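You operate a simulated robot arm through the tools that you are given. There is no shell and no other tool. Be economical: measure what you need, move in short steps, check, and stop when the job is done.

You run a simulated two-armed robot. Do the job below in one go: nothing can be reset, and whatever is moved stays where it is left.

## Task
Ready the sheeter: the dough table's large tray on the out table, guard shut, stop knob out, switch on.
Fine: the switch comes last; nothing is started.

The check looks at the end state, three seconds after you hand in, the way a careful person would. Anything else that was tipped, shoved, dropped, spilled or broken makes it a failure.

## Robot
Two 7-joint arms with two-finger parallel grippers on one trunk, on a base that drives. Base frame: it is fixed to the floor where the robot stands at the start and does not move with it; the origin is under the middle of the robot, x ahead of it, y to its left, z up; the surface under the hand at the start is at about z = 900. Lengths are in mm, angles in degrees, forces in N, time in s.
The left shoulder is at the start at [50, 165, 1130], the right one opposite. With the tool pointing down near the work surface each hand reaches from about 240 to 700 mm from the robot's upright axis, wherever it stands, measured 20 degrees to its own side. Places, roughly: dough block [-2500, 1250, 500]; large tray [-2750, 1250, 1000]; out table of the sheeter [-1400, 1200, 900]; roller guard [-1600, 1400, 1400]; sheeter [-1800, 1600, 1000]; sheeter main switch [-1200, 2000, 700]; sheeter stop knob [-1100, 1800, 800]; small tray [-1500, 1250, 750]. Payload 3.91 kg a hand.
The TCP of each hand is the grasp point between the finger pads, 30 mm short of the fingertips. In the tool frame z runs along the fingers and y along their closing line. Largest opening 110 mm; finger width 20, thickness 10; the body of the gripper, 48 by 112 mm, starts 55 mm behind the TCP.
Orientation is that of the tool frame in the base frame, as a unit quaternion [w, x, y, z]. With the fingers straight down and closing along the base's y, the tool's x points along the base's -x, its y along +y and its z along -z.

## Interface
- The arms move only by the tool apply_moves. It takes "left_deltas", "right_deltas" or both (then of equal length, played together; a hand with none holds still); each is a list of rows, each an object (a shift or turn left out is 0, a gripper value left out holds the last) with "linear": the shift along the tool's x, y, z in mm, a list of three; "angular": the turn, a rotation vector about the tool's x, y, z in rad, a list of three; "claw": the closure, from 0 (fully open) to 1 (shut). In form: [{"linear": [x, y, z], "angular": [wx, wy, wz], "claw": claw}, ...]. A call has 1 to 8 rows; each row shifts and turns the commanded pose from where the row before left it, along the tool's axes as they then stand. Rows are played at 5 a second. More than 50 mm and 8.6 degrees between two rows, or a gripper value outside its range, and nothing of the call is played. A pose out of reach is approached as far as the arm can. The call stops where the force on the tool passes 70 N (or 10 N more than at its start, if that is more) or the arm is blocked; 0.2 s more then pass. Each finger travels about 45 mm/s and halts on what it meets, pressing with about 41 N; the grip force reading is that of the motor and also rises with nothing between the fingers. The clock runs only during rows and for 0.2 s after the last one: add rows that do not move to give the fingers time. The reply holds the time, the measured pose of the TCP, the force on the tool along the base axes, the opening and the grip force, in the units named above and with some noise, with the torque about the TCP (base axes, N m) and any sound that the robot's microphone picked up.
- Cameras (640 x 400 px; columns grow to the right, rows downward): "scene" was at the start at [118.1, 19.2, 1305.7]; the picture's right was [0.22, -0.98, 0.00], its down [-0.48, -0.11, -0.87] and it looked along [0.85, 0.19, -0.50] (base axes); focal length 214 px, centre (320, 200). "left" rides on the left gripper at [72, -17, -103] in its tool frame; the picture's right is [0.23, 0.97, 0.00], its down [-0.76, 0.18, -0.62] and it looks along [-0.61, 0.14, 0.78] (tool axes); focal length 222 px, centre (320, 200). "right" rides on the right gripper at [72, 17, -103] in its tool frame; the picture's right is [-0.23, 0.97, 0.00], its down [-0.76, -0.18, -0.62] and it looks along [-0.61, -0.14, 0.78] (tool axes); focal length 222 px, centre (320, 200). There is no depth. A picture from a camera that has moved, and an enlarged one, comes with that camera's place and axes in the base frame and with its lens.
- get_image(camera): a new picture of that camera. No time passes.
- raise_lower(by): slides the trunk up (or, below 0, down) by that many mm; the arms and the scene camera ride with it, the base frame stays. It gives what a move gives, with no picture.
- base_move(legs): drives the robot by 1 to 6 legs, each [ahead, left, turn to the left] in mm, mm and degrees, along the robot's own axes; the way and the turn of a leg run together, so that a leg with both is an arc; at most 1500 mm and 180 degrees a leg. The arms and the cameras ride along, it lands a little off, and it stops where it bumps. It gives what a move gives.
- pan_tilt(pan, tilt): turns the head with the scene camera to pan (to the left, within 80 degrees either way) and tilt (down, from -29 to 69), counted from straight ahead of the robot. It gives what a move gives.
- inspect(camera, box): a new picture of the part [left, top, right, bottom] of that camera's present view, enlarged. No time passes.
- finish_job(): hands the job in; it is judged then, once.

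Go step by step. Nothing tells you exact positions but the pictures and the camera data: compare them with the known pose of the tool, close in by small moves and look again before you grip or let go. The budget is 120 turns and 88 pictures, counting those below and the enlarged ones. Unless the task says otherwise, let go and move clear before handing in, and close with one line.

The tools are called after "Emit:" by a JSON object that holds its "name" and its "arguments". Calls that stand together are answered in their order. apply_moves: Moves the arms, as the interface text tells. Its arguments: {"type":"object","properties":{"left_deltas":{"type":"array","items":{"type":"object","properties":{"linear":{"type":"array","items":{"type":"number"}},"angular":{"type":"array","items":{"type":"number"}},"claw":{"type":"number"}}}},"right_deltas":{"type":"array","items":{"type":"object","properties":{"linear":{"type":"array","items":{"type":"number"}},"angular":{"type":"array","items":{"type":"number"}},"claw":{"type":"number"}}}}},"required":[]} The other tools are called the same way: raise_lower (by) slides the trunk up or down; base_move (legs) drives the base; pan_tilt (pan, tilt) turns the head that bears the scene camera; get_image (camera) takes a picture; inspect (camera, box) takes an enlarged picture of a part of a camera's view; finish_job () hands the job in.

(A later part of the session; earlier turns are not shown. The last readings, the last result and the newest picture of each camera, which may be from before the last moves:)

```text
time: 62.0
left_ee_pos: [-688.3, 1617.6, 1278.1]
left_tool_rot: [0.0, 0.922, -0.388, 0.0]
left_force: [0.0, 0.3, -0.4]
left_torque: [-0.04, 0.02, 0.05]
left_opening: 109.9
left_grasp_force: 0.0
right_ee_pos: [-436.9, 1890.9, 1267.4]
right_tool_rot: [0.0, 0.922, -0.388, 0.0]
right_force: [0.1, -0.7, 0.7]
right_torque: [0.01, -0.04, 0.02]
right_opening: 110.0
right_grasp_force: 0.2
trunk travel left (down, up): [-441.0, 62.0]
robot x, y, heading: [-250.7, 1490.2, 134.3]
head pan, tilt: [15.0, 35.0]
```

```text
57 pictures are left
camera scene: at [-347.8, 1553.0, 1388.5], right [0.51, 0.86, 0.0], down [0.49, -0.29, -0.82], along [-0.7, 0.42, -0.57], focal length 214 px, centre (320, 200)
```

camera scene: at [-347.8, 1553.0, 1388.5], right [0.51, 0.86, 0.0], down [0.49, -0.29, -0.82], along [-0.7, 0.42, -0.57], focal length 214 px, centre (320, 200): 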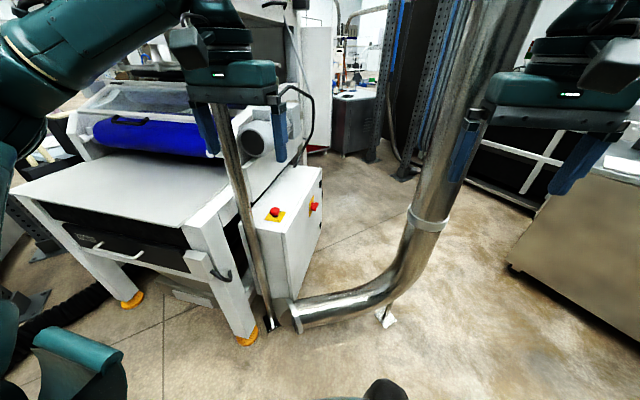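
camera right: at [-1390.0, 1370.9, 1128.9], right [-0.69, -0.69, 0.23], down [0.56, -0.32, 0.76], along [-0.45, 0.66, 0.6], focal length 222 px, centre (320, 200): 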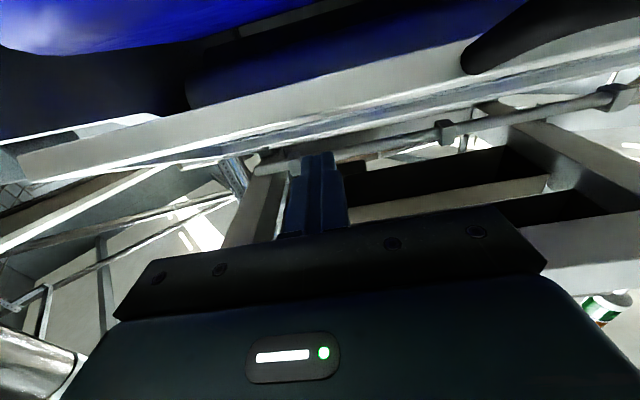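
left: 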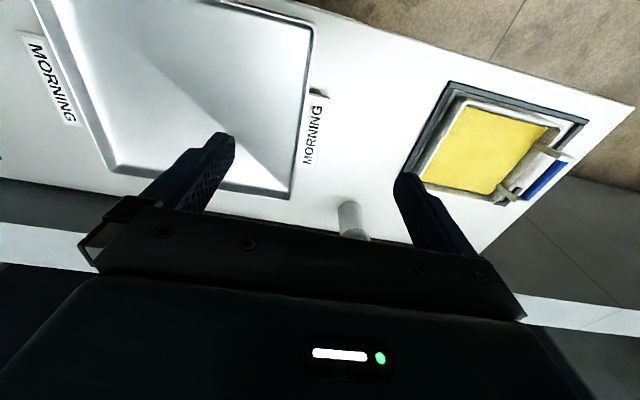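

Now I see the rotary switch on the box's right face. Zooming.

Emit:
{"name": "inspect", "arguments": {"camera": "scene", "box": [255, 155, 345, 235]}}

Emit:
{"name": "inspect", "arguments": {"camera": "scene", "box": [302, 190, 326, 220]}}

```text
5.00 times, centred on (300, 195) of scene
camera zoom: at [-347.8, 1553.0, 1388.5], right [0.51, 0.86, 0.0], down [0.49, -0.29, -0.82], along [-0.7, 0.42, -0.57], focal length 1072 px, centre (420, 225)
```

zoom: 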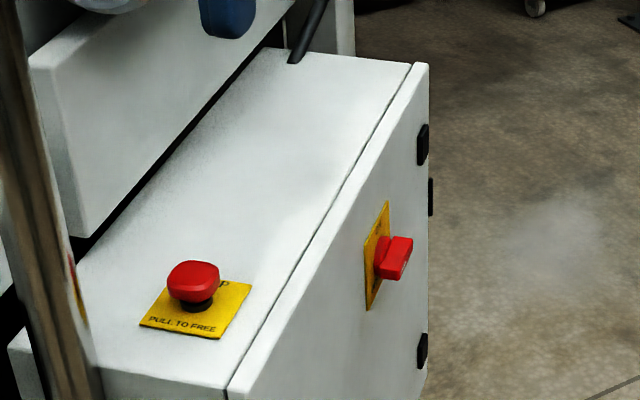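

```text
13.33 times, centred on (314, 205) of scene
camera zoom: at [-347.8, 1553.0, 1388.5], right [0.51, 0.86, 0.0], down [0.49, -0.29, -0.82], along [-0.7, 0.42, -0.57], focal length 2860 px, centre (400, 133)
```

zoom: 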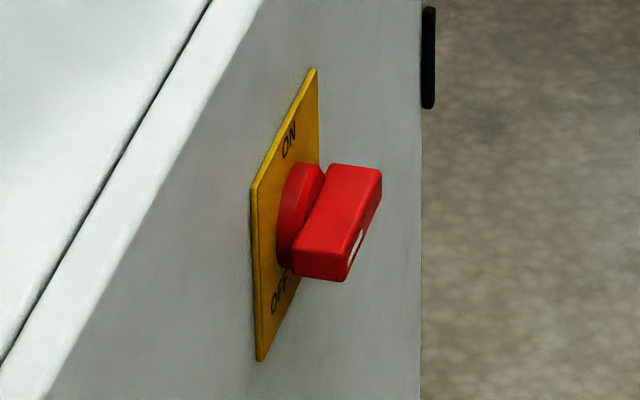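

Switch: rotary handle lying horizontal, ON at top of plate, OFF lower. The knob head triangulates to about [-1092, 1762, 803]. I'll turn the right hand 90° (closing front-to-back, camera away from the post) and drive to where the right arm reaches the knob.

Emit:
{"name": "apply_moves", "arguments": {"right_deltas": [{"angular": [0, 0, -0.15]}, {"angular": [0, 0, -0.15]}, {"angular": [0, 0, -0.15]}, {"angular": [0, 0, -0.15]}, {"angular": [0, 0, -0.15]}, {"angular": [0, 0, -0.15]}, {"angular": [0, 0, -0.15]}, {"angular": [0, 0, -0.15]}]}}

Emit:
{"name": "apply_moves", "arguments": {"right_deltas": [{"angular": [0, 0, -0.15]}, {"angular": [0, 0, -0.15]}, {"angular": [0, 0, -0.07]}, {"linear": [0, 0, 0]}]}}

Emit:
{"name": "base_move", "arguments": {"legs": [[0, 506, 0.7], [290, 0, 0]]}}

Emit:
{"name": "pan_tilt", "arguments": {"pan": -15, "tilt": 45}}

Emit:
{"name": "get_image", "arguments": {"camera": "scene"}}

Emit:
{"name": "get_image", "arguments": {"camera": "right"}}

```text
time: 63.8
left_ee_pos: [-687.5, 1617.9, 1277.1]
left_tool_rot: [-0.001, 0.922, -0.388, 0.0]
left_force: [0.4, 0.1, 0.2]
left_torque: [0.04, 0.01, 0.01]
left_opening: 109.9
left_grasp_force: 0.1
right_ee_pos: [-429.0, 1853.6, 1256.2]
right_tool_rot: [0.001, 0.98, 0.199, 0.0]
right_force: [-0.6, -0.8, 0.0]
right_torque: [0.02, 0.02, -0.01]
right_opening: 110.1
right_grasp_force: 0.1
right hand out of reach, approached as far as the arm can: row 8
trunk travel left (down, up): [-441.0, 62.0]
robot x, y, heading: [-253.2, 1490.3, 134.3]
head pan, tilt: [15.0, 35.0]
```

```text
time: 64.8
left_ee_pos: [-687.8, 1618.8, 1277.4]
left_tool_rot: [-0.001, 0.922, -0.387, 0.0]
left_force: [0.3, -0.4, -0.2]
left_torque: [-0.01, 0.02, 0.02]
left_opening: 110.0
left_grasp_force: 0.1
right_ee_pos: [-405.3, 1771.0, 1234.7]
right_tool_rot: [0.001, 0.927, 0.376, 0.0]
right_force: [-0.3, -0.1, -1.0]
right_torque: [0.05, -0.01, 0.02]
right_opening: 110.2
right_grasp_force: 0.0
right hand out of reach, approached as far as the arm can: row 1, 2, 3
trunk travel left (down, up): [-441.0, 62.0]
robot x, y, heading: [-245.8, 1485.8, 134.4]
head pan, tilt: [15.0, 35.0]
```

```text
time: 71.2
left_ee_pos: [-1211.5, 1427.5, 1276.3]
left_tool_rot: [0.003, 0.924, -0.383, 0.002]
left_force: [0.1, -0.4, -0.3]
left_torque: [0.0, 0.06, 0.05]
left_opening: 110.1
left_grasp_force: 0.0
right_ee_pos: [-930.2, 1582.5, 1234.2]
right_tool_rot: [0.001, 0.925, 0.379, 0.0]
right_force: [0.5, -0.9, -0.2]
right_torque: [0.02, 0.05, 0.03]
right_opening: 109.9
right_grasp_force: 0.0
trunk travel left (down, up): [-441.0, 62.0]
robot x, y, heading: [-778.5, 1299.7, 134.7]
head pan, tilt: [15.0, 35.0]
stopped in leg 2: the robot was blocked; the commanded pose is now the measured one
```

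```text
time: 72.1
left_ee_pos: [-1213.0, 1427.3, 1275.5]
left_tool_rot: [0.001, 0.924, -0.382, 0.002]
left_force: [-0.6, 0.6, 0.1]
left_torque: [-0.04, -0.06, 0.01]
left_opening: 110.0
left_grasp_force: 0.1
right_ee_pos: [-932.3, 1584.7, 1233.2]
right_tool_rot: [0.002, 0.925, 0.379, 0.001]
right_force: [-0.2, 1.0, -0.1]
right_torque: [0.02, 0.03, -0.01]
right_opening: 109.9
right_grasp_force: 0.0
trunk travel left (down, up): [-441.0, 62.0]
robot x, y, heading: [-778.4, 1301.2, 134.9]
head pan, tilt: [-15.0, 45.0]
```

```text
54 pictures are left
camera scene: at [-837.0, 1392.2, 1373.7], right [0.87, 0.5, 0.0], down [0.35, -0.61, -0.71], along [-0.35, 0.61, -0.71], focal length 214 px, centre (320, 200)
```

scene: 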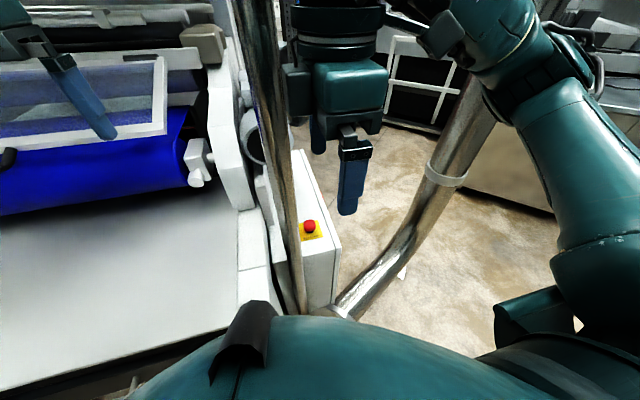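

```text
53 pictures are left
camera right: at [-868.7, 1622.2, 1337.0], right [0.52, -0.85, 0.0], down [-0.67, -0.41, 0.62], along [-0.53, -0.33, -0.78], focal length 222 px, centre (320, 200)
```

right: 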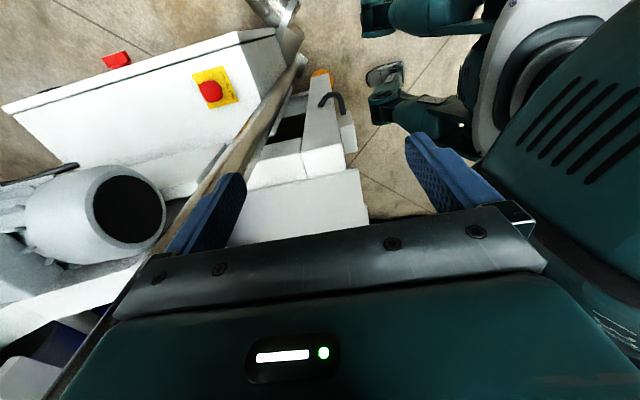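

The base touched something at fwd limit (no force noted), so I'll back off 20 mm. Then I'll tilt the right hand so its wrist leans away from the post, and move it forward above the knob.

Emit:
{"name": "base_move", "arguments": {"legs": [[-20, 0, 0]]}}

Emit:
{"name": "apply_moves", "arguments": {"right_deltas": [{"linear": [20, 0, 0], "angular": [0, -0.1167, 0]}, {"linear": [0, -40, 0], "angular": [0, -0.1167, 0]}, {"linear": [0, -40, 0], "angular": [0, -0.1167, 0]}, {"linear": [0, -40, 0]}, {"linear": [0, -40, 0]}, {"linear": [0, -40, 0]}, {"linear": [0, -30, 0]}, {"linear": [0, 0, 0]}]}}

Emit:
{"name": "get_image", "arguments": {"camera": "scene"}}

Emit:
{"name": "get_image", "arguments": {"camera": "right"}}

```text
time: 72.9
left_ee_pos: [-1199.5, 1412.4, 1276.8]
left_tool_rot: [0.001, 0.924, -0.383, 0.003]
left_force: [-1.0, -0.6, 0.1]
left_torque: [0.03, 0.03, 0.03]
left_opening: 110.0
left_grasp_force: 0.0
right_ee_pos: [-918.0, 1569.3, 1233.8]
right_tool_rot: [0.002, 0.925, 0.38, 0.001]
right_force: [1.0, 0.1, 0.7]
right_torque: [0.0, -0.03, 0.01]
right_opening: 110.0
right_grasp_force: 0.1
trunk travel left (down, up): [-441.0, 62.0]
robot x, y, heading: [-764.2, 1287.6, 134.7]
head pan, tilt: [-15.0, 45.0]
```

```text
time: 74.7
left_ee_pos: [-1200.4, 1414.5, 1276.1]
left_tool_rot: [0.002, 0.924, -0.382, 0.002]
left_force: [0.3, -0.7, 1.2]
left_torque: [0.04, -0.04, 0.01]
left_opening: 109.9
left_grasp_force: 0.1
right_ee_pos: [-973.5, 1550.2, 1242.7]
right_tool_rot: [0.068, 0.912, 0.372, -0.16]
right_force: [-0.6, -0.2, -0.3]
right_torque: [0.01, -0.04, 0.0]
right_opening: 109.9
right_grasp_force: 0.0
right hand out of reach, approached as far as the arm can: row 1, 2, 3, 4, 5, 6, 7
trunk travel left (down, up): [-441.0, 62.0]
robot x, y, heading: [-763.0, 1288.1, 135.2]
head pan, tilt: [-15.0, 45.0]
```

```text
52 pictures are left
camera scene: at [-822.9, 1378.2, 1373.6], right [0.87, 0.5, 0.0], down [0.35, -0.61, -0.71], along [-0.35, 0.61, -0.71], focal length 214 px, centre (320, 200)
```

scene: 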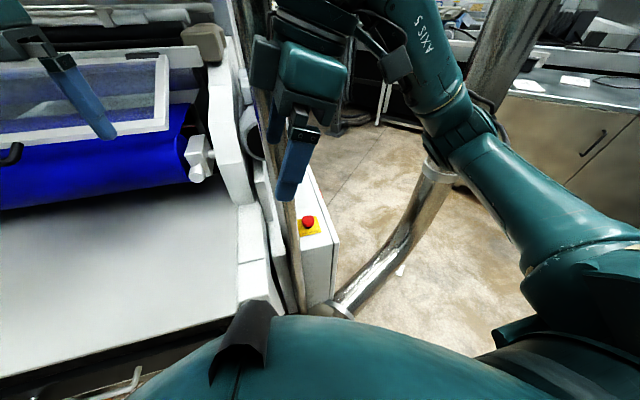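

```text
51 pictures are left
camera right: at [-888.3, 1611.6, 1314.8], right [0.53, -0.84, 0.08], down [-0.49, -0.22, 0.85], along [-0.7, -0.49, -0.53], focal length 222 px, centre (320, 200)
```

right: 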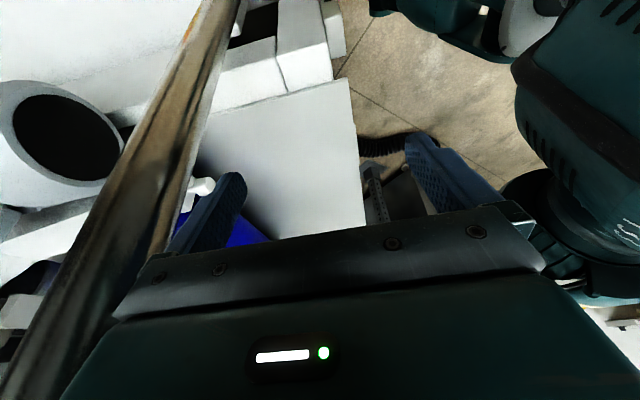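

The arm runs out of joint range with that yaw and drifts toward the post. I'll retreat, restore the plain downward pose, and re-approach from a heading (~175°) where the normal grip clears the post.

Emit:
{"name": "base_move", "arguments": {"legs": [[-300, 0, 0]]}}

Emit:
{"name": "apply_moves", "arguments": {"right_deltas": [{"linear": [0, 40, 0], "angular": [0, 0.1167, 0]}, {"linear": [0, 40, 0], "angular": [0, 0.1167, 0]}, {"linear": [0, 40, 0], "angular": [0, 0.1167, 0]}, {"linear": [0, 40, 0], "angular": [0, 0, 0.15]}, {"linear": [0, 30, 0], "angular": [0, 0, 0.15]}, {"linear": [0, 30, 0], "angular": [0, 0, 0.15]}, {"angular": [0, 0, 0.15]}, {"angular": [0, 0, 0.15]}]}}

Emit:
{"name": "apply_moves", "arguments": {"right_deltas": [{"angular": [0, 0, 0.15]}, {"angular": [0, 0, 0.15]}, {"angular": [0, 0, 0.15]}, {"angular": [0, 0, 0.15]}, {"angular": [0, 0, 0.15]}, {"angular": [0, 0, 0.07]}, {"linear": [0, 0, 0]}]}}

```text
time: 76.8
left_ee_pos: [-988.7, 1201.0, 1276.9]
left_tool_rot: [0.0, 0.925, -0.381, 0.002]
left_force: [-0.4, -0.7, 0.5]
left_torque: [0.01, 0.02, -0.03]
left_opening: 109.9
left_grasp_force: 0.0
right_ee_pos: [-763.4, 1338.6, 1243.4]
right_tool_rot: [0.067, 0.911, 0.373, -0.161]
right_force: [0.0, 0.2, 0.1]
right_torque: [-0.02, 0.03, 0.03]
right_opening: 109.9
right_grasp_force: 0.0
trunk travel left (down, up): [-441.0, 62.0]
robot x, y, heading: [-554.8, 1074.3, 134.9]
head pan, tilt: [-15.0, 45.0]
```

```text
time: 77.8
left_ee_pos: [-990.1, 1201.4, 1276.9]
left_tool_rot: [0.001, 0.925, -0.381, 0.002]
left_force: [-0.2, 0.0, 0.5]
left_torque: [0.02, 0.0, -0.02]
left_opening: 110.1
left_grasp_force: 0.0
right_ee_pos: [-655.1, 1239.7, 1241.6]
right_tool_rot: [-0.005, 0.96, 0.278, 0.018]
right_force: [-28.7, 43.2, 18.6]
right_torque: [0.17, -0.09, 0.44]
right_opening: 84.7
right_grasp_force: 0.1
trunk travel left (down, up): [-441.0, 62.0]
robot x, y, heading: [-555.7, 1074.7, 135.2]
head pan, tilt: [-15.0, 45.0]
stopped in row 5 (right hand): the force on the tool passed its limit at 108 N (the readings are from after the stop); the commanded pose is now the measured one
```

```text
time: 79.4
left_ee_pos: [-987.8, 1201.9, 1276.7]
left_tool_rot: [0.001, 0.925, -0.381, 0.003]
left_force: [-0.3, 0.2, 0.1]
left_torque: [0.01, -0.02, 0.04]
left_opening: 110.2
left_grasp_force: 0.2
right_ee_pos: [-652.5, 1236.2, 1242.8]
right_tool_rot: [-0.003, 0.992, -0.124, 0.018]
right_force: [0.8, -0.1, -0.7]
right_torque: [-0.01, 0.02, 0.01]
right_opening: 110.1
right_grasp_force: 0.1
trunk travel left (down, up): [-441.0, 62.0]
robot x, y, heading: [-549.0, 1074.3, 135.2]
head pan, tilt: [-15.0, 45.0]
```

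It brushed the robot's own body while swinging back; force is clear now. I'll finish turning the hand and bring it forward and to the right.

Emit:
{"name": "apply_moves", "arguments": {"right_deltas": [{"linear": [-30, -25, 0], "angular": [0, 0, 0.14]}, {"linear": [-40, -15, 0], "angular": [0, 0, 0.14]}, {"linear": [-40, -15, 0], "angular": [0, 0, 0.14]}, {"linear": [-40, -20, 0], "angular": [0, 0, 0.12]}, {"linear": [-40, -20, 0]}, {"linear": [-30, -10, 0]}, {"linear": [0, 0, 0]}]}}

Emit:
{"name": "base_move", "arguments": {"legs": [[0, -380, 0], [0, 0, 40]]}}

Emit:
{"name": "pan_tilt", "arguments": {"pan": 0, "tilt": 40}}

Emit:
{"name": "get_image", "arguments": {"camera": "scene"}}

```text
time: 81.0
left_ee_pos: [-987.7, 1201.2, 1276.2]
left_tool_rot: [0.001, 0.925, -0.38, 0.003]
left_force: [0.2, 0.0, -0.3]
left_torque: [-0.02, 0.0, -0.01]
left_opening: 110.0
left_grasp_force: 0.1
right_ee_pos: [-781.8, 1438.9, 1241.3]
right_tool_rot: [-0.009, 0.924, -0.382, 0.014]
right_force: [0.2, 0.1, 0.2]
right_torque: [0.02, 0.0, 0.02]
right_opening: 110.1
right_grasp_force: 0.1
trunk travel left (down, up): [-441.0, 62.0]
robot x, y, heading: [-550.5, 1075.2, 135.0]
head pan, tilt: [-15.0, 45.0]
```

```text
time: 86.8
left_ee_pos: [-696.2, 1159.1, 1275.2]
left_tool_rot: [0.0, 0.999, -0.042, 0.003]
left_force: [0.0, 0.6, -0.9]
left_torque: [-0.02, -0.01, 0.0]
left_opening: 109.8
left_grasp_force: 0.0
right_ee_pos: [-690.5, 1473.8, 1240.1]
right_tool_rot: [-0.013, 0.999, -0.041, 0.009]
right_force: [0.0, -0.3, 0.1]
right_torque: [0.03, -0.03, -0.02]
right_opening: 110.1
right_grasp_force: 0.1
trunk travel left (down, up): [-441.0, 62.0]
robot x, y, heading: [-279.1, 1345.3, 175.4]
head pan, tilt: [-15.0, 45.0]
```

```text
time: 87.6
left_ee_pos: [-695.1, 1160.1, 1276.3]
left_tool_rot: [0.001, 0.999, -0.041, 0.003]
left_force: [0.9, 0.7, -0.1]
left_torque: [0.01, 0.0, -0.02]
left_opening: 109.8
left_grasp_force: 0.0
right_ee_pos: [-690.8, 1474.3, 1240.8]
right_tool_rot: [-0.013, 0.999, -0.041, 0.009]
right_force: [-0.1, -0.4, -0.2]
right_torque: [-0.03, 0.0, 0.01]
right_opening: 109.9
right_grasp_force: 0.1
trunk travel left (down, up): [-441.0, 62.0]
robot x, y, heading: [-277.2, 1346.7, 175.1]
head pan, tilt: [0.0, 40.0]
```

```text
50 pictures are left
camera scene: at [-393.7, 1355.2, 1380.9], right [0.08, 1.0, 0.0], down [0.64, -0.05, -0.77], along [-0.76, 0.06, -0.64], focal length 214 px, centre (320, 200)
```

scene: 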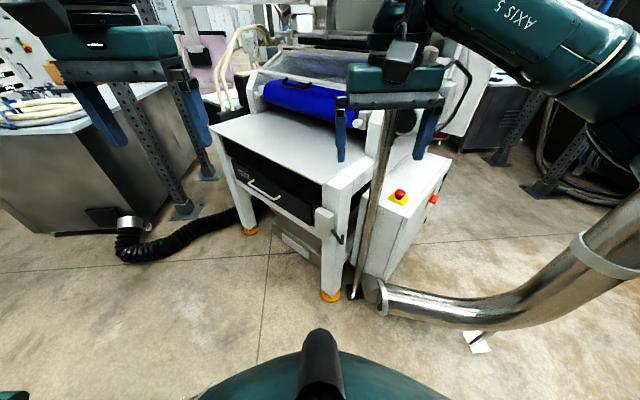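

From heading 175° the knob is well approachable. I'll drive so it's about 600 mm ahead on the right arm's side.

Emit:
{"name": "base_move", "arguments": {"legs": [[0, -235, 0], [244, 0, 0]]}}

Emit:
{"name": "get_image", "arguments": {"camera": "right"}}

```text
time: 91.7
left_ee_pos: [-920.2, 1414.4, 1275.9]
left_tool_rot: [0.0, 0.999, -0.041, 0.003]
left_force: [-0.5, -0.3, -0.4]
left_torque: [0.0, -0.06, 0.05]
left_opening: 109.9
left_grasp_force: 0.0
right_ee_pos: [-914.7, 1729.1, 1238.8]
right_tool_rot: [-0.013, 0.999, -0.041, 0.009]
right_force: [0.1, -0.9, 0.5]
right_torque: [0.0, -0.01, -0.03]
right_opening: 109.9
right_grasp_force: 0.1
trunk travel left (down, up): [-441.0, 62.0]
robot x, y, heading: [-505.0, 1600.3, 175.2]
head pan, tilt: [0.0, 40.0]
```

```text
49 pictures are left
camera right: at [-845.9, 1703.1, 1343.9], right [-0.31, -0.95, -0.03], down [-0.76, 0.22, 0.61], along [-0.58, 0.21, -0.79], focal length 222 px, centre (320, 200)
```

right: 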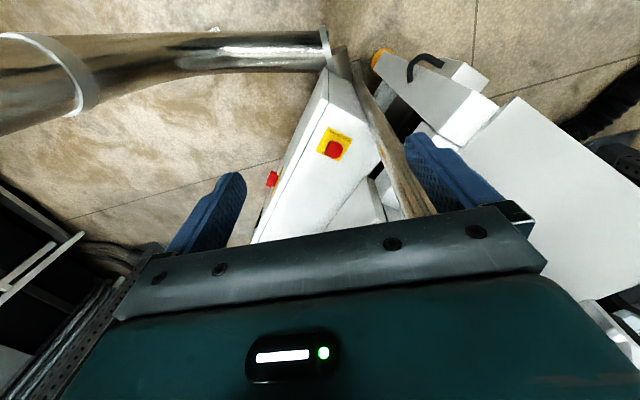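

The knob is visible between the fingers ahead. I'll lower the trunk 220 mm and move the right hand above the knob.

Emit:
{"name": "raise_lower", "arguments": {"by": -220}}

Emit:
{"name": "apply_moves", "arguments": {"right_deltas": [{"linear": [-45, -5, 0]}, {"linear": [-45, -5, 0]}, {"linear": [-45, -4, 20]}, {"linear": [-44, -4, 40]}, {"linear": [0, 0, 40]}, {"linear": [0, 0, 20]}, {"linear": [0, 0, 0]}]}}

Emit:
{"name": "get_image", "arguments": {"camera": "right"}}

Emit:
{"name": "get_image", "arguments": {"camera": "scene"}}

```text
time: 94.0
left_ee_pos: [-919.6, 1413.5, 1056.4]
left_tool_rot: [0.001, 0.999, -0.041, 0.002]
left_force: [0.1, 0.2, 0.6]
left_torque: [-0.03, 0.0, 0.01]
left_opening: 110.1
left_grasp_force: 0.0
right_ee_pos: [-913.7, 1729.5, 1021.0]
right_tool_rot: [-0.013, 0.999, -0.042, 0.009]
right_force: [0.8, 0.5, 0.4]
right_torque: [0.03, 0.01, -0.02]
right_opening: 110.2
right_grasp_force: 0.0
trunk travel left (down, up): [-221.0, 282.0]
robot x, y, heading: [-501.8, 1600.7, 175.4]
head pan, tilt: [0.0, 40.0]
```

```text
refused: row 4 steps farther than a row can; nothing moved
```

```text
48 pictures are left
camera right: at [-845.1, 1703.0, 1124.2], right [-0.31, -0.95, -0.03], down [-0.76, 0.22, 0.62], along [-0.58, 0.21, -0.79], focal length 222 px, centre (320, 200)
```

right: 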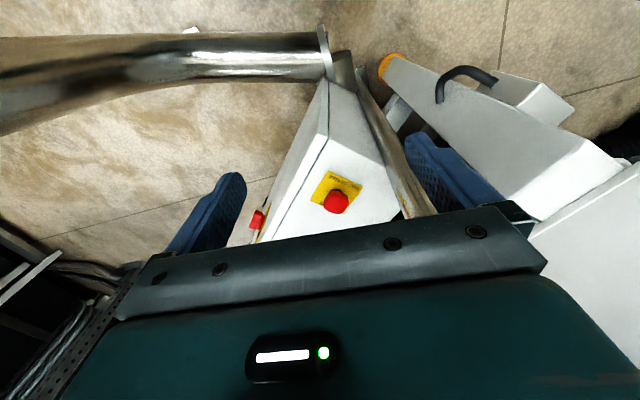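

```text
47 pictures are left
camera scene: at [-617.0, 1609.0, 1161.0], right [0.08, 1.0, 0.0], down [0.64, -0.05, -0.77], along [-0.76, 0.06, -0.64], focal length 214 px, centre (320, 200)
```

scene: 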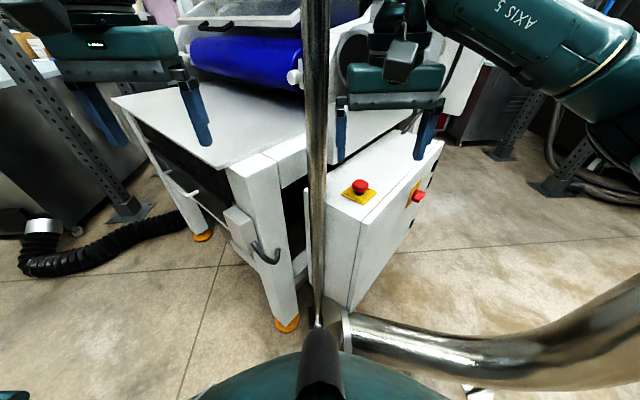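

One row was too long; repeating with shorter steps.

Emit:
{"name": "apply_moves", "arguments": {"right_deltas": [{"linear": [-45, -5, 0]}, {"linear": [-45, -5, 0]}, {"linear": [-45, -4, 0]}, {"linear": [-44, -4, 0]}, {"linear": [0, 0, 45]}, {"linear": [0, 0, 45]}, {"linear": [0, 0, 30]}, {"linear": [0, 0, 0]}]}}

Emit:
{"name": "get_image", "arguments": {"camera": "right"}}

Emit:
{"name": "get_image", "arguments": {"camera": "scene"}}

```text
time: 95.8
left_ee_pos: [-919.2, 1414.3, 1055.8]
left_tool_rot: [0.0, 0.999, -0.04, 0.003]
left_force: [-0.3, 0.8, -0.8]
left_torque: [-0.02, 0.03, 0.01]
left_opening: 110.2
left_grasp_force: 0.1
right_ee_pos: [-1089.3, 1765.1, 896.3]
right_tool_rot: [-0.014, 0.999, -0.042, 0.009]
right_force: [-0.4, 0.4, -0.3]
right_torque: [0.0, 0.01, -0.02]
right_opening: 110.0
right_grasp_force: 0.1
trunk travel left (down, up): [-221.0, 282.0]
robot x, y, heading: [-502.6, 1598.2, 175.0]
head pan, tilt: [0.0, 40.0]
```

```text
46 pictures are left
camera right: at [-1019.6, 1740.0, 1000.8], right [-0.31, -0.95, -0.03], down [-0.76, 0.22, 0.61], along [-0.58, 0.21, -0.79], focal length 222 px, centre (320, 200)
```

right: 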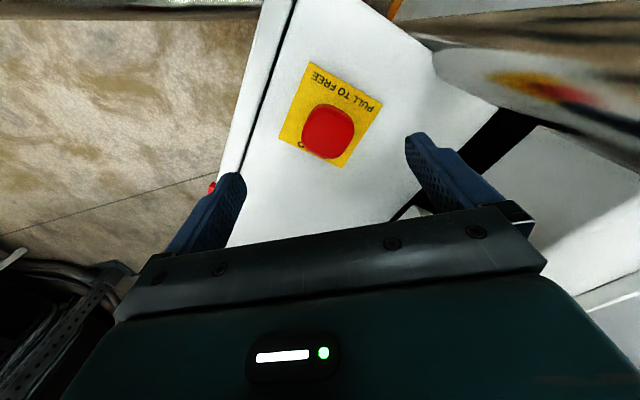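

```text
45 pictures are left
camera scene: at [-617.0, 1609.0, 1160.9], right [0.08, 1.0, 0.0], down [0.64, -0.05, -0.77], along [-0.76, 0.06, -0.64], focal length 214 px, centre (320, 200)
```

scene: 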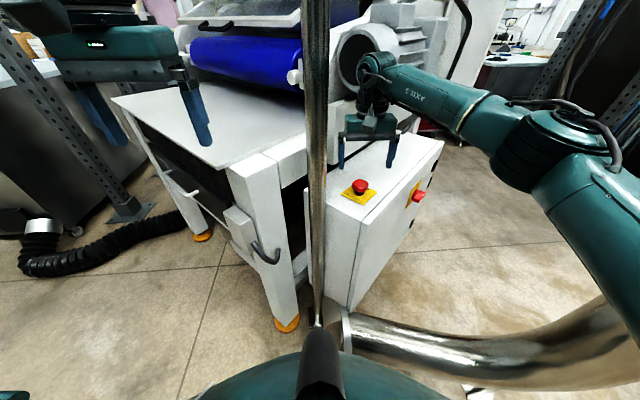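

The right hand is centred over the knob. Descending so the tips straddle the head just above the plate, then closing.

Emit:
{"name": "apply_moves", "arguments": {"right_deltas": [{"linear": [-2, 3, 30]}, {"linear": [0, 0, 30]}, {"linear": [0, 0, 22]}, {"linear": [0, 0, 0]}]}}

Emit:
{"name": "get_image", "arguments": {"camera": "right"}}

```text
time: 96.8
left_ee_pos: [-919.5, 1413.6, 1056.5]
left_tool_rot: [-0.001, 0.999, -0.042, 0.003]
left_force: [1.0, -0.6, -0.7]
left_torque: [-0.02, 0.05, 0.0]
left_opening: 110.0
left_grasp_force: 0.2
right_ee_pos: [-1089.3, 1765.0, 814.9]
right_tool_rot: [-0.013, 0.999, -0.042, 0.009]
right_force: [-0.3, 0.2, 0.2]
right_torque: [0.02, 0.0, -0.01]
right_opening: 110.1
right_grasp_force: 0.0
trunk travel left (down, up): [-221.0, 282.0]
robot x, y, heading: [-504.3, 1600.8, 174.9]
head pan, tilt: [0.0, 40.0]
```

```text
44 pictures are left
camera right: at [-1021.0, 1738.4, 918.8], right [-0.31, -0.95, -0.03], down [-0.76, 0.22, 0.62], along [-0.58, 0.21, -0.79], focal length 222 px, centre (320, 200)
```

right: 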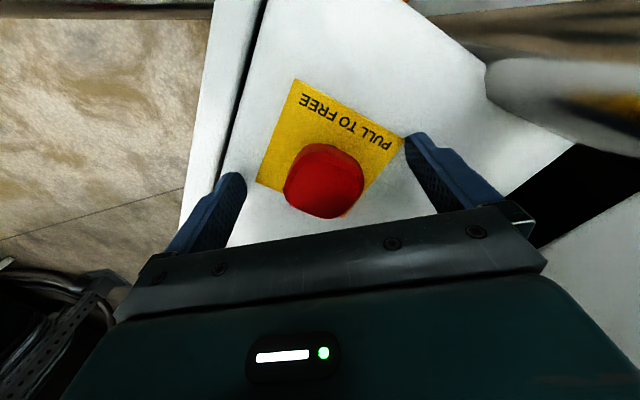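

Aligned; closing on the knob.

Emit:
{"name": "apply_moves", "arguments": {"right_deltas": [{"claw": 1}, {"claw": 1}, {"claw": 1}, {"claw": 1}, {"claw": 1}, {"claw": 1}]}}

Emit:
{"name": "apply_moves", "arguments": {"right_deltas": [{"linear": [0, 0, -4]}, {"linear": [0, 0, -4]}, {"linear": [0, 0, -4]}, {"linear": [0, 0, -4]}, {"linear": [0, 0, 0]}]}}

Emit:
{"name": "get_image", "arguments": {"camera": "right"}}

```text
time: 98.2
left_ee_pos: [-920.4, 1413.1, 1054.8]
left_tool_rot: [0.0, 0.999, -0.041, 0.002]
left_force: [-0.3, -0.3, 0.4]
left_torque: [-0.02, 0.01, 0.02]
left_opening: 109.9
left_grasp_force: 0.1
right_ee_pos: [-1091.0, 1761.9, 815.4]
right_tool_rot: [-0.013, 0.999, -0.041, 0.009]
right_force: [-2.5, -9.6, -1.8]
right_torque: [-0.45, 0.33, -0.04]
right_opening: 41.8
right_grasp_force: 44.9
trunk travel left (down, up): [-221.0, 282.0]
robot x, y, heading: [-501.5, 1604.4, 175.0]
head pan, tilt: [0.0, 40.0]
```

```text
time: 99.4
left_ee_pos: [-921.4, 1411.6, 1054.8]
left_tool_rot: [-0.001, 0.999, -0.041, 0.004]
left_force: [0.2, 0.4, 0.3]
left_torque: [-0.02, 0.02, 0.01]
left_opening: 109.9
left_grasp_force: 0.1
right_ee_pos: [-1090.2, 1762.4, 824.9]
right_tool_rot: [-0.014, 0.999, -0.041, 0.015]
right_force: [-1.1, -20.4, -37.7]
right_torque: [-0.34, 0.06, -0.16]
right_opening: 42.2
right_grasp_force: 44.6
trunk travel left (down, up): [-221.0, 282.0]
robot x, y, heading: [-505.5, 1599.9, 175.2]
head pan, tilt: [0.0, 40.0]
```

```text
43 pictures are left
camera right: at [-1022.4, 1736.6, 929.5], right [-0.3, -0.95, -0.03], down [-0.76, 0.22, 0.61], along [-0.57, 0.21, -0.79], focal length 222 px, centre (320, 200)
```

right: 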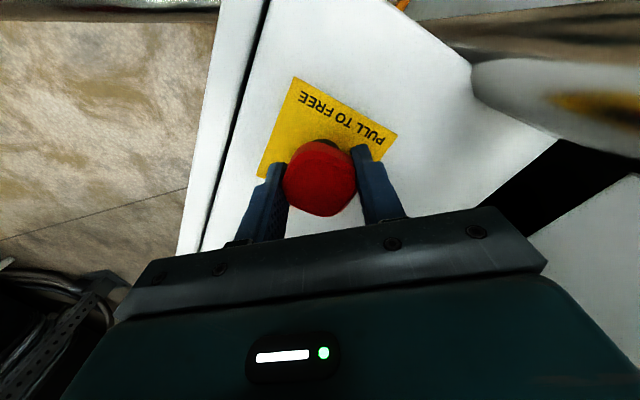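

The knob rose about 10 mm and now resists at 38 N. I'll release, lift clear, and see if it stays out.

Emit:
{"name": "apply_moves", "arguments": {"right_deltas": [{"linear": [0, 0, 5]}, {"claw": 0}, {"claw": 0}, {"claw": 0}, {"claw": 0}, {"linear": [0, 0, -40]}, {"linear": [0, 0, -40]}, {"linear": [0, 0, 0]}]}}

Emit:
{"name": "inspect", "arguments": {"camera": "scene", "box": [335, 165, 435, 220]}}

```text
time: 101.2
left_ee_pos: [-919.2, 1413.7, 1055.9]
left_tool_rot: [0.0, 0.999, -0.041, 0.002]
left_force: [0.0, 0.1, -0.8]
left_torque: [0.05, 0.02, -0.03]
left_opening: 109.8
left_grasp_force: 0.1
right_ee_pos: [-1092.1, 1761.6, 907.4]
right_tool_rot: [-0.014, 0.999, -0.042, 0.009]
right_force: [-0.3, -0.6, 0.1]
right_torque: [0.06, 0.03, 0.02]
right_opening: 110.0
right_grasp_force: 0.1
trunk travel left (down, up): [-221.0, 282.0]
robot x, y, heading: [-503.0, 1599.2, 175.4]
head pan, tilt: [0.0, 40.0]
```

```text
6.40 times, centred on (385, 192) of scene
camera zoom: at [-617.1, 1609.0, 1160.9], right [0.08, 1.0, 0.0], down [0.64, -0.05, -0.77], along [-0.76, 0.06, -0.64], focal length 1373 px, centre (-96, 248)
```

zoom: 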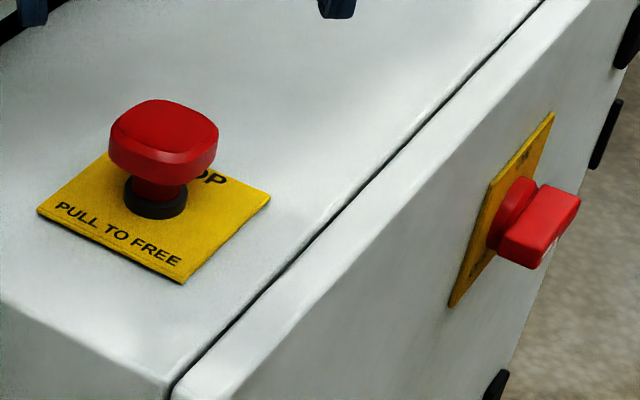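

The knob stands out. Switch handle triangulates to about [-1194, 2024, 665]; that comes last. Now I'll return to the dough table for the tray.

Emit:
{"name": "apply_moves", "arguments": {"right_deltas": [{"linear": [20, 0, -45]}, {"linear": [30, 0, -40]}, {"linear": [45, 0, -20]}, {"linear": [45, 0, 0]}, {"linear": [45, 0, 0]}, {"linear": [0, 0, 0]}]}}

Emit:
{"name": "raise_lower", "arguments": {"by": 130}}

Emit:
{"name": "base_move", "arguments": {"legs": [[-200, 0, 0], [0, 1480, 0], [0, 0, -175]]}}

Emit:
{"name": "pan_tilt", "arguments": {"pan": 0, "tilt": 40}}

```text
time: 102.6
left_ee_pos: [-918.9, 1414.5, 1056.3]
left_tool_rot: [0.0, 0.999, -0.041, 0.003]
left_force: [0.5, 0.3, -0.4]
left_torque: [0.01, -0.01, -0.02]
left_opening: 110.0
left_grasp_force: 0.0
right_ee_pos: [-908.0, 1743.5, 1014.1]
right_tool_rot: [-0.013, 0.999, -0.043, 0.009]
right_force: [0.6, -0.1, 0.8]
right_torque: [-0.02, 0.01, -0.04]
right_opening: 110.1
right_grasp_force: 0.0
trunk travel left (down, up): [-221.0, 282.0]
robot x, y, heading: [-505.5, 1601.1, 174.9]
head pan, tilt: [0.0, 40.0]
```

```text
time: 104.2
left_ee_pos: [-918.3, 1413.1, 1186.7]
left_tool_rot: [0.0, 0.999, -0.041, 0.003]
left_force: [0.1, 0.3, 0.1]
left_torque: [0.04, 0.01, -0.02]
left_opening: 110.1
left_grasp_force: 0.0
right_ee_pos: [-908.0, 1743.1, 1144.8]
right_tool_rot: [-0.014, 0.999, -0.042, 0.009]
right_force: [0.0, 0.5, -0.6]
right_torque: [-0.04, -0.01, -0.02]
right_opening: 109.9
right_grasp_force: 0.1
trunk travel left (down, up): [-351.0, 152.0]
robot x, y, heading: [-504.0, 1603.8, 175.3]
head pan, tilt: [0.0, 40.0]
```

```text
time: 125.8
left_ee_pos: [-34.3, 308.3, 1186.5]
left_tool_rot: [-0.003, 0.01, 1.0, 0.0]
left_force: [1.0, -0.1, 0.0]
left_torque: [0.01, 0.05, 0.05]
left_opening: 109.8
left_grasp_force: 0.0
right_ee_pos: [-24.6, -23.2, 1144.5]
right_tool_rot: [-0.009, 0.011, 1.0, -0.014]
right_force: [0.5, -0.2, 0.2]
right_torque: [-0.03, 0.03, 0.03]
right_opening: 110.1
right_grasp_force: 0.1
trunk travel left (down, up): [-351.0, 152.0]
robot x, y, heading: [-440.4, 95.9, -1.2]
head pan, tilt: [0.0, 40.0]
```

```text
time: 126.4
left_ee_pos: [-33.9, 307.6, 1186.3]
left_tool_rot: [-0.003, 0.011, 1.0, 0.0]
left_force: [0.3, 0.1, -0.3]
left_torque: [0.0, 0.0, 0.01]
left_opening: 109.9
left_grasp_force: 0.0
right_ee_pos: [-24.2, -21.8, 1144.2]
right_tool_rot: [-0.008, 0.012, 1.0, -0.013]
right_force: [1.3, -0.5, 0.1]
right_torque: [0.0, 0.0, -0.01]
right_opening: 109.8
right_grasp_force: 0.1
trunk travel left (down, up): [-351.0, 152.0]
robot x, y, heading: [-437.0, 93.0, -1.5]
head pan, tilt: [0.0, 40.0]
```

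Driving back to the dough table, centred on the tray, then looking closely at the tray handles.

Emit:
{"name": "base_move", "arguments": {"legs": [[0, -65, 1.5], [430, 0, 0]]}}

Emit:
{"name": "get_image", "arguments": {"camera": "scene"}}

Emit:
{"name": "inspect", "arguments": {"camera": "scene", "box": [200, 150, 300, 250]}}

Emit:
{"name": "get_image", "arguments": {"camera": "left"}}

Emit:
{"name": "get_image", "arguments": {"camera": "right"}}

```text
time: 129.8
left_ee_pos: [384.4, 256.3, 1186.8]
left_tool_rot: [-0.003, -0.004, 1.0, 0.0]
left_force: [0.0, 0.2, 1.0]
left_torque: [0.02, 0.05, 0.02]
left_opening: 109.9
left_grasp_force: 0.0
right_ee_pos: [404.8, -73.2, 1144.3]
right_tool_rot: [-0.008, -0.005, 1.0, -0.014]
right_force: [0.2, 0.7, 0.2]
right_torque: [-0.02, 0.03, 0.01]
right_opening: 109.8
right_grasp_force: 0.0
trunk travel left (down, up): [-351.0, 152.0]
robot x, y, heading: [-11.5, 31.6, 0.4]
head pan, tilt: [0.0, 40.0]
```

```text
41 pictures are left
camera scene: at [102.8, 33.3, 1290.8], right [0.01, -1.0, 0.0], down [-0.64, 0.0, -0.77], along [0.77, 0.01, -0.64], focal length 214 px, centre (320, 200)
```

scene: 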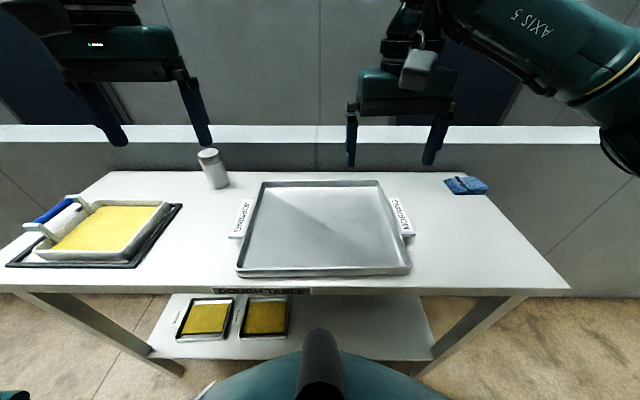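

```text
4.00 times, centred on (250, 200) of scene
camera zoom: at [102.8, 33.3, 1290.8], right [0.01, -1.0, 0.0], down [-0.64, 0.0, -0.77], along [0.77, 0.01, -0.64], focal length 858 px, centre (600, 200)
```

zoom: 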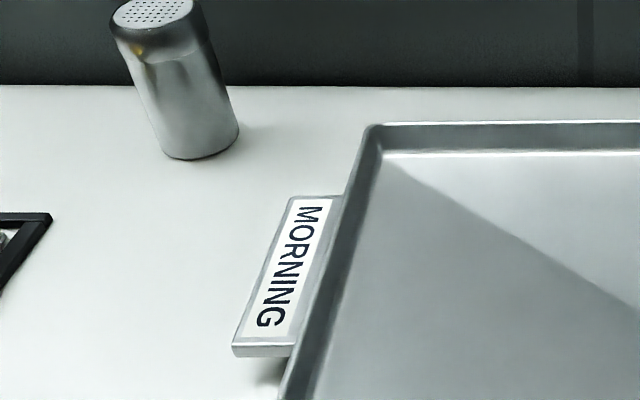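

```text
39 pictures are left
camera left: at [313.9, 239.3, 1290.1], right [-0.24, 0.97, 0.0], down [0.76, 0.18, 0.62], along [0.6, 0.15, -0.79], focal length 222 px, centre (320, 200)
```

left: 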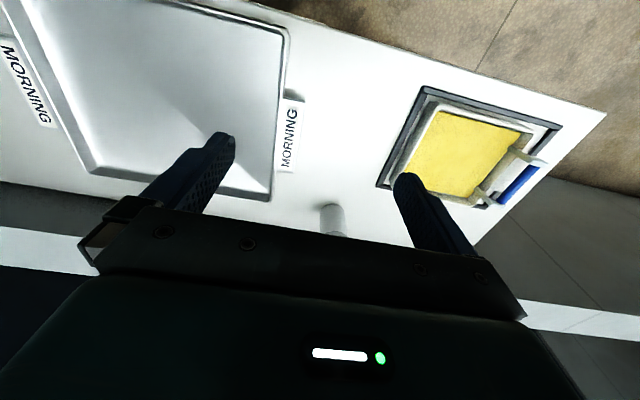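

```text
38 pictures are left
camera right: at [333.7, -53.2, 1248.0], right [0.22, 0.98, -0.03], down [0.77, -0.15, 0.61], along [0.59, -0.16, -0.79], focal length 222 px, centre (320, 200)
```

right: 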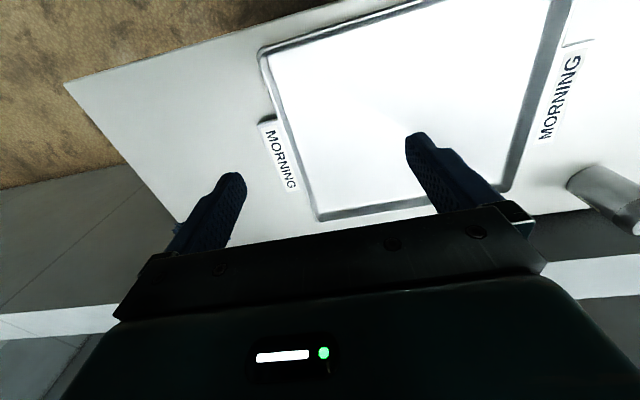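

The tray has MORNING handle plates at both sides, tops near z≈926, spanning y≈+203..238 and −138..−170, centred at x≈475. I'll bring both hands above them to grip across handle and wall from above.

Emit:
{"name": "apply_moves", "arguments": {"left_deltas": [{"linear": [-30, -13, 0]}, {"linear": [-30, -13, 0]}, {"linear": [-31, -14, 0]}, {"linear": [0, 0, 45]}, {"linear": [0, 0, 45]}, {"linear": [0, 0, 45]}, {"linear": [0, 0, 45]}, {"linear": [0, 0, 0]}], "right_deltas": [{"linear": [-24, -26, 0], "angular": [-0.028, -0.016, 0.01]}, {"linear": [-23, -26, 0]}, {"linear": [-23, -25, 0]}, {"linear": [0, 0, 35]}, {"linear": [0, 0, 35]}, {"linear": [0, 0, 35]}, {"linear": [0, 0, 33]}, {"linear": [0, 0, 0]}]}}

Emit:
{"name": "get_image", "arguments": {"camera": "left"}}

Emit:
{"name": "get_image", "arguments": {"camera": "right"}}

Emit:
{"name": "get_image", "arguments": {"camera": "scene"}}

```text
time: 131.6
left_ee_pos: [473.1, 218.2, 1004.6]
left_tool_rot: [-0.001, -0.005, 1.0, -0.001]
left_force: [0.3, -0.2, 0.6]
left_torque: [-0.02, 0.02, 0.03]
left_opening: 109.7
left_grasp_force: 0.0
right_ee_pos: [473.6, -148.3, 1005.7]
right_tool_rot: [0.001, 0.001, 1.0, -0.001]
right_force: [0.6, 0.1, -0.4]
right_torque: [-0.02, 0.01, -0.01]
right_opening: 110.3
right_grasp_force: 0.1
trunk travel left (down, up): [-351.0, 152.0]
robot x, y, heading: [-11.0, 34.3, 0.4]
head pan, tilt: [0.0, 40.0]
```

```text
37 pictures are left
camera left: at [402.9, 201.0, 1109.4], right [-0.24, 0.97, 0.0], down [0.76, 0.18, 0.62], along [0.6, 0.15, -0.78], focal length 222 px, centre (320, 200)
```

left: 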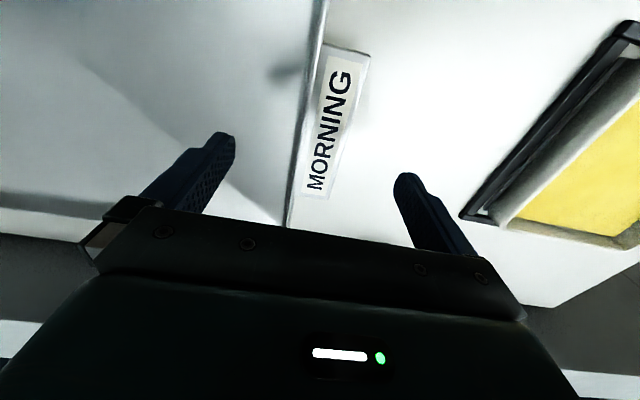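

```text
36 pictures are left
camera right: at [401.7, -131.9, 1109.9], right [0.23, 0.97, 0.0], down [0.76, -0.18, 0.62], along [0.61, -0.14, -0.78], focal length 222 px, centre (320, 200)
```

right: 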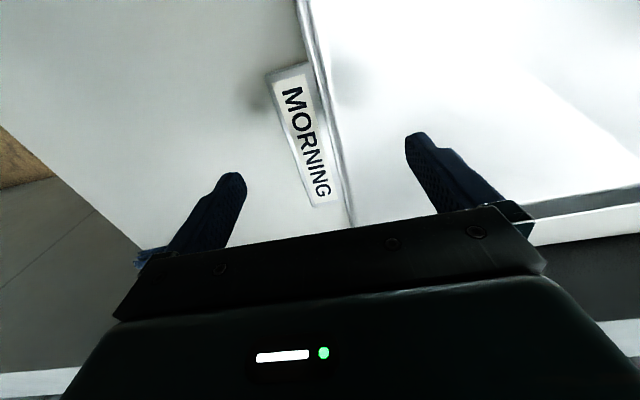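

```text
35 pictures are left
camera scene: at [102.2, 33.3, 1290.9], right [0.01, -1.0, 0.0], down [-0.64, 0.0, -0.77], along [0.77, 0.01, -0.64], focal length 214 px, centre (320, 200)
```

scene: 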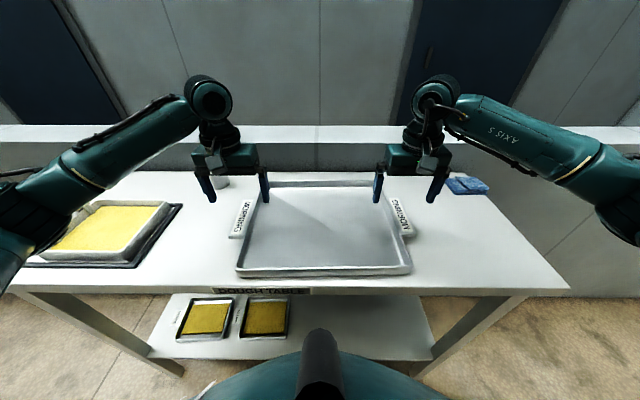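

Both hands are well placed above the handles. I'll nudge x/y and go down to z≈941, then check.

Emit:
{"name": "apply_moves", "arguments": {"left_deltas": [{"linear": [-6, 0, 20]}, {"linear": [0, 0, 20]}, {"linear": [0, 0, 15]}, {"linear": [0, 0, 8]}, {"linear": [0, 0, 0]}], "right_deltas": [{"linear": [-12, -8, 20]}, {"linear": [0, 0, 20]}, {"linear": [0, 0, 15]}, {"linear": [0, 0, 9]}, {"linear": [0, 0, 0]}]}}

Emit:
{"name": "inspect", "arguments": {"camera": "scene", "box": [190, 150, 450, 280]}}

```text
time: 132.8
left_ee_pos: [480.5, 216.5, 942.4]
left_tool_rot: [-0.002, -0.005, 1.0, 0.0]
left_force: [0.5, -0.6, -0.6]
left_torque: [-0.01, 0.02, 0.01]
left_opening: 109.9
left_grasp_force: 0.1
right_ee_pos: [486.0, -158.2, 941.4]
right_tool_rot: [0.0, 0.002, 1.0, 0.0]
right_force: [-0.6, -0.3, -0.4]
right_torque: [-0.02, -0.02, 0.02]
right_opening: 110.0
right_grasp_force: 0.1
trunk travel left (down, up): [-351.0, 152.0]
robot x, y, heading: [-14.9, 28.3, 0.6]
head pan, tilt: [0.0, 40.0]
```

```text
2.46 times, centred on (320, 215) of scene
camera zoom: at [102.3, 33.3, 1290.9], right [0.01, -1.0, 0.0], down [-0.64, 0.0, -0.77], along [0.77, 0.01, -0.64], focal length 528 px, centre (320, 163)
```

zoom: 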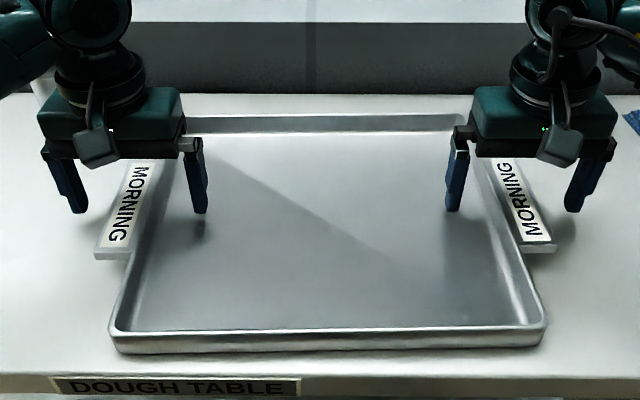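

Fingers straddle handle and wall on both sides. Closing both grippers.

Emit:
{"name": "apply_moves", "arguments": {"left_deltas": [{"claw": 1}, {"claw": 1}, {"claw": 1}, {"claw": 1}, {"claw": 1}, {"claw": 1}], "right_deltas": [{"claw": 1}, {"claw": 1}, {"claw": 1}, {"claw": 1}, {"claw": 1}, {"claw": 1}]}}

Emit:
{"name": "inspect", "arguments": {"camera": "scene", "box": [190, 150, 450, 280]}}

```text
time: 134.2
left_ee_pos: [480.4, 219.7, 942.7]
left_tool_rot: [-0.003, -0.008, 1.0, 0.003]
left_force: [1.7, 21.0, 2.5]
left_torque: [0.23, 0.22, 0.43]
left_opening: 41.0
left_grasp_force: 41.3
right_ee_pos: [485.9, -158.7, 942.3]
right_tool_rot: [-0.001, 0.002, 1.0, -0.002]
right_force: [-3.1, -18.3, 0.7]
right_torque: [-0.06, -0.11, 0.55]
right_opening: 41.1
right_grasp_force: 40.8
trunk travel left (down, up): [-351.0, 152.0]
robot x, y, heading: [-16.1, 32.9, 0.1]
head pan, tilt: [0.0, 40.0]
```

```text
2.46 times, centred on (320, 215) of scene
camera zoom: at [102.1, 33.6, 1291.0], right [0.01, -1.0, 0.0], down [-0.64, -0.01, -0.77], along [0.77, 0.01, -0.64], focal length 528 px, centre (320, 163)
```

zoom: 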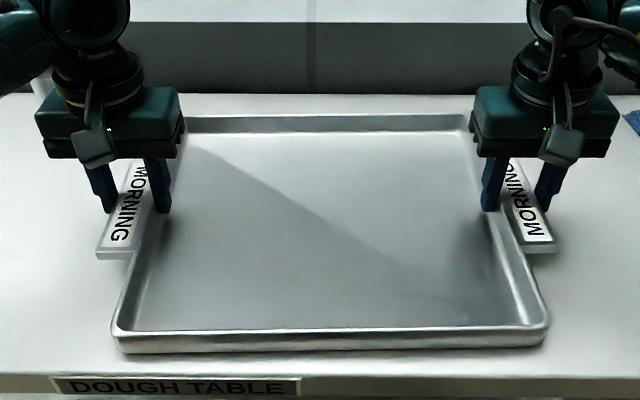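

Both grips hold at 41 mm. Lifting slowly together.

Emit:
{"name": "apply_moves", "arguments": {"left_deltas": [{"linear": [0, 0, -5]}, {"linear": [0, 0, -8]}, {"linear": [0, 0, -10]}, {"linear": [0, 0, -12]}, {"linear": [0, 0, -15]}, {"linear": [0, 0, 0]}], "right_deltas": [{"linear": [0, 0, -5]}, {"linear": [0, 0, -8]}, {"linear": [0, 0, -10]}, {"linear": [0, 0, -12]}, {"linear": [0, 0, -15]}, {"linear": [0, 0, 0]}]}}

Emit:
{"name": "get_image", "arguments": {"camera": "scene"}}

```text
time: 135.6
left_ee_pos: [481.5, 219.8, 992.6]
left_tool_rot: [-0.003, -0.005, 1.0, 0.001]
left_force: [3.2, 25.9, -3.2]
left_torque: [0.05, 0.15, 0.54]
left_opening: 40.5
left_grasp_force: 41.4
right_ee_pos: [486.6, -158.7, 991.9]
right_tool_rot: [-0.002, 0.002, 1.0, -0.001]
right_force: [-2.3, -25.7, -3.5]
right_torque: [-0.15, -0.14, 0.61]
right_opening: 41.1
right_grasp_force: 40.6
trunk travel left (down, up): [-351.0, 152.0]
robot x, y, heading: [-17.7, 28.6, 0.3]
head pan, tilt: [0.0, 40.0]
```

```text
32 pictures are left
camera scene: at [103.0, 33.3, 1290.8], right [0.01, -1.0, 0.0], down [-0.64, 0.0, -0.77], along [0.77, 0.01, -0.64], focal length 214 px, centre (320, 200)
```

scene: 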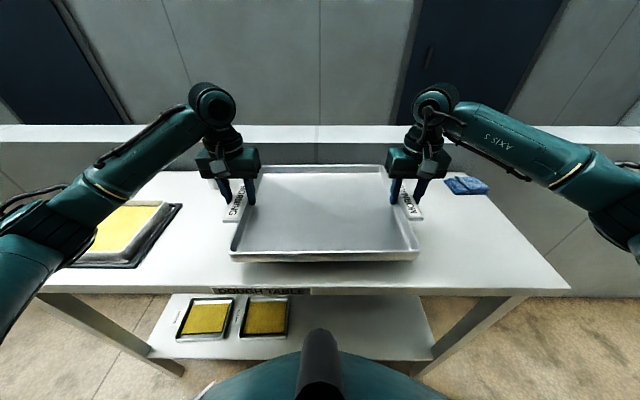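

The tray is light and held level. I'll raise it 80 mm, back off, turn to face the sheeter and approach, stopping short to check.

Emit:
{"name": "raise_lower", "arguments": {"by": 80}}

Emit:
{"name": "base_move", "arguments": {"legs": [[-450, 0, 0], [0, 0, 67], [0, 0, 67.7], [0, -150, 0], [850, 0, 0]]}}

Emit:
{"name": "get_image", "arguments": {"camera": "scene"}}

```text
time: 136.8
left_ee_pos: [481.3, 219.6, 1073.3]
left_tool_rot: [-0.003, -0.006, 1.0, 0.003]
left_force: [2.9, 25.5, -3.6]
left_torque: [0.2, -0.02, 0.53]
left_opening: 40.7
left_grasp_force: 41.3
right_ee_pos: [486.1, -159.3, 1071.9]
right_tool_rot: [-0.002, 0.002, 1.0, -0.002]
right_force: [-2.5, -25.1, -3.9]
right_torque: [-0.23, -0.03, 0.78]
right_opening: 41.1
right_grasp_force: 41.6
trunk travel left (down, up): [-431.0, 72.0]
robot x, y, heading: [-13.5, 33.6, 0.3]
head pan, tilt: [0.0, 40.0]
```

```text
time: 151.0
left_ee_pos: [-1428.3, 939.3, 1072.4]
left_tool_rot: [0.003, 0.926, -0.377, 0.002]
left_force: [-20.3, -15.0, -4.2]
left_torque: [-0.14, 0.25, 0.54]
left_opening: 40.4
left_grasp_force: 40.9
right_ee_pos: [-1162.9, 1209.7, 1072.7]
right_tool_rot: [-0.001, 0.923, -0.385, 0.003]
right_force: [19.9, 14.3, -4.1]
right_torque: [0.12, -0.24, 0.82]
right_opening: 41.1
right_grasp_force: 40.4
trunk travel left (down, up): [-431.0, 72.0]
robot x, y, heading: [-947.0, 720.8, 135.3]
head pan, tilt: [0.0, 40.0]
```

```text
31 pictures are left
camera scene: at [-1029.0, 802.0, 1370.8], right [0.7, 0.71, 0.0], down [0.46, -0.45, -0.77], along [-0.55, 0.54, -0.64], focal length 214 px, centre (320, 200)
```

scene: 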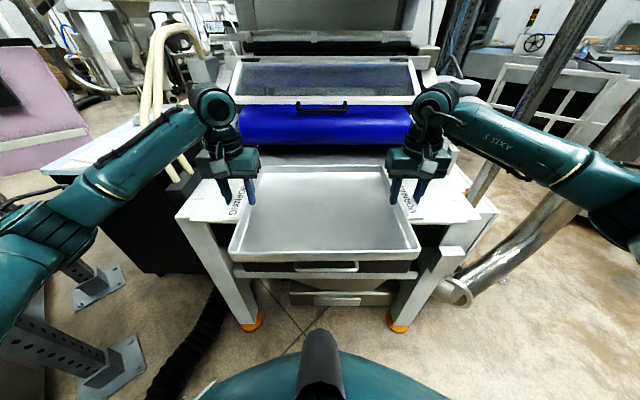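

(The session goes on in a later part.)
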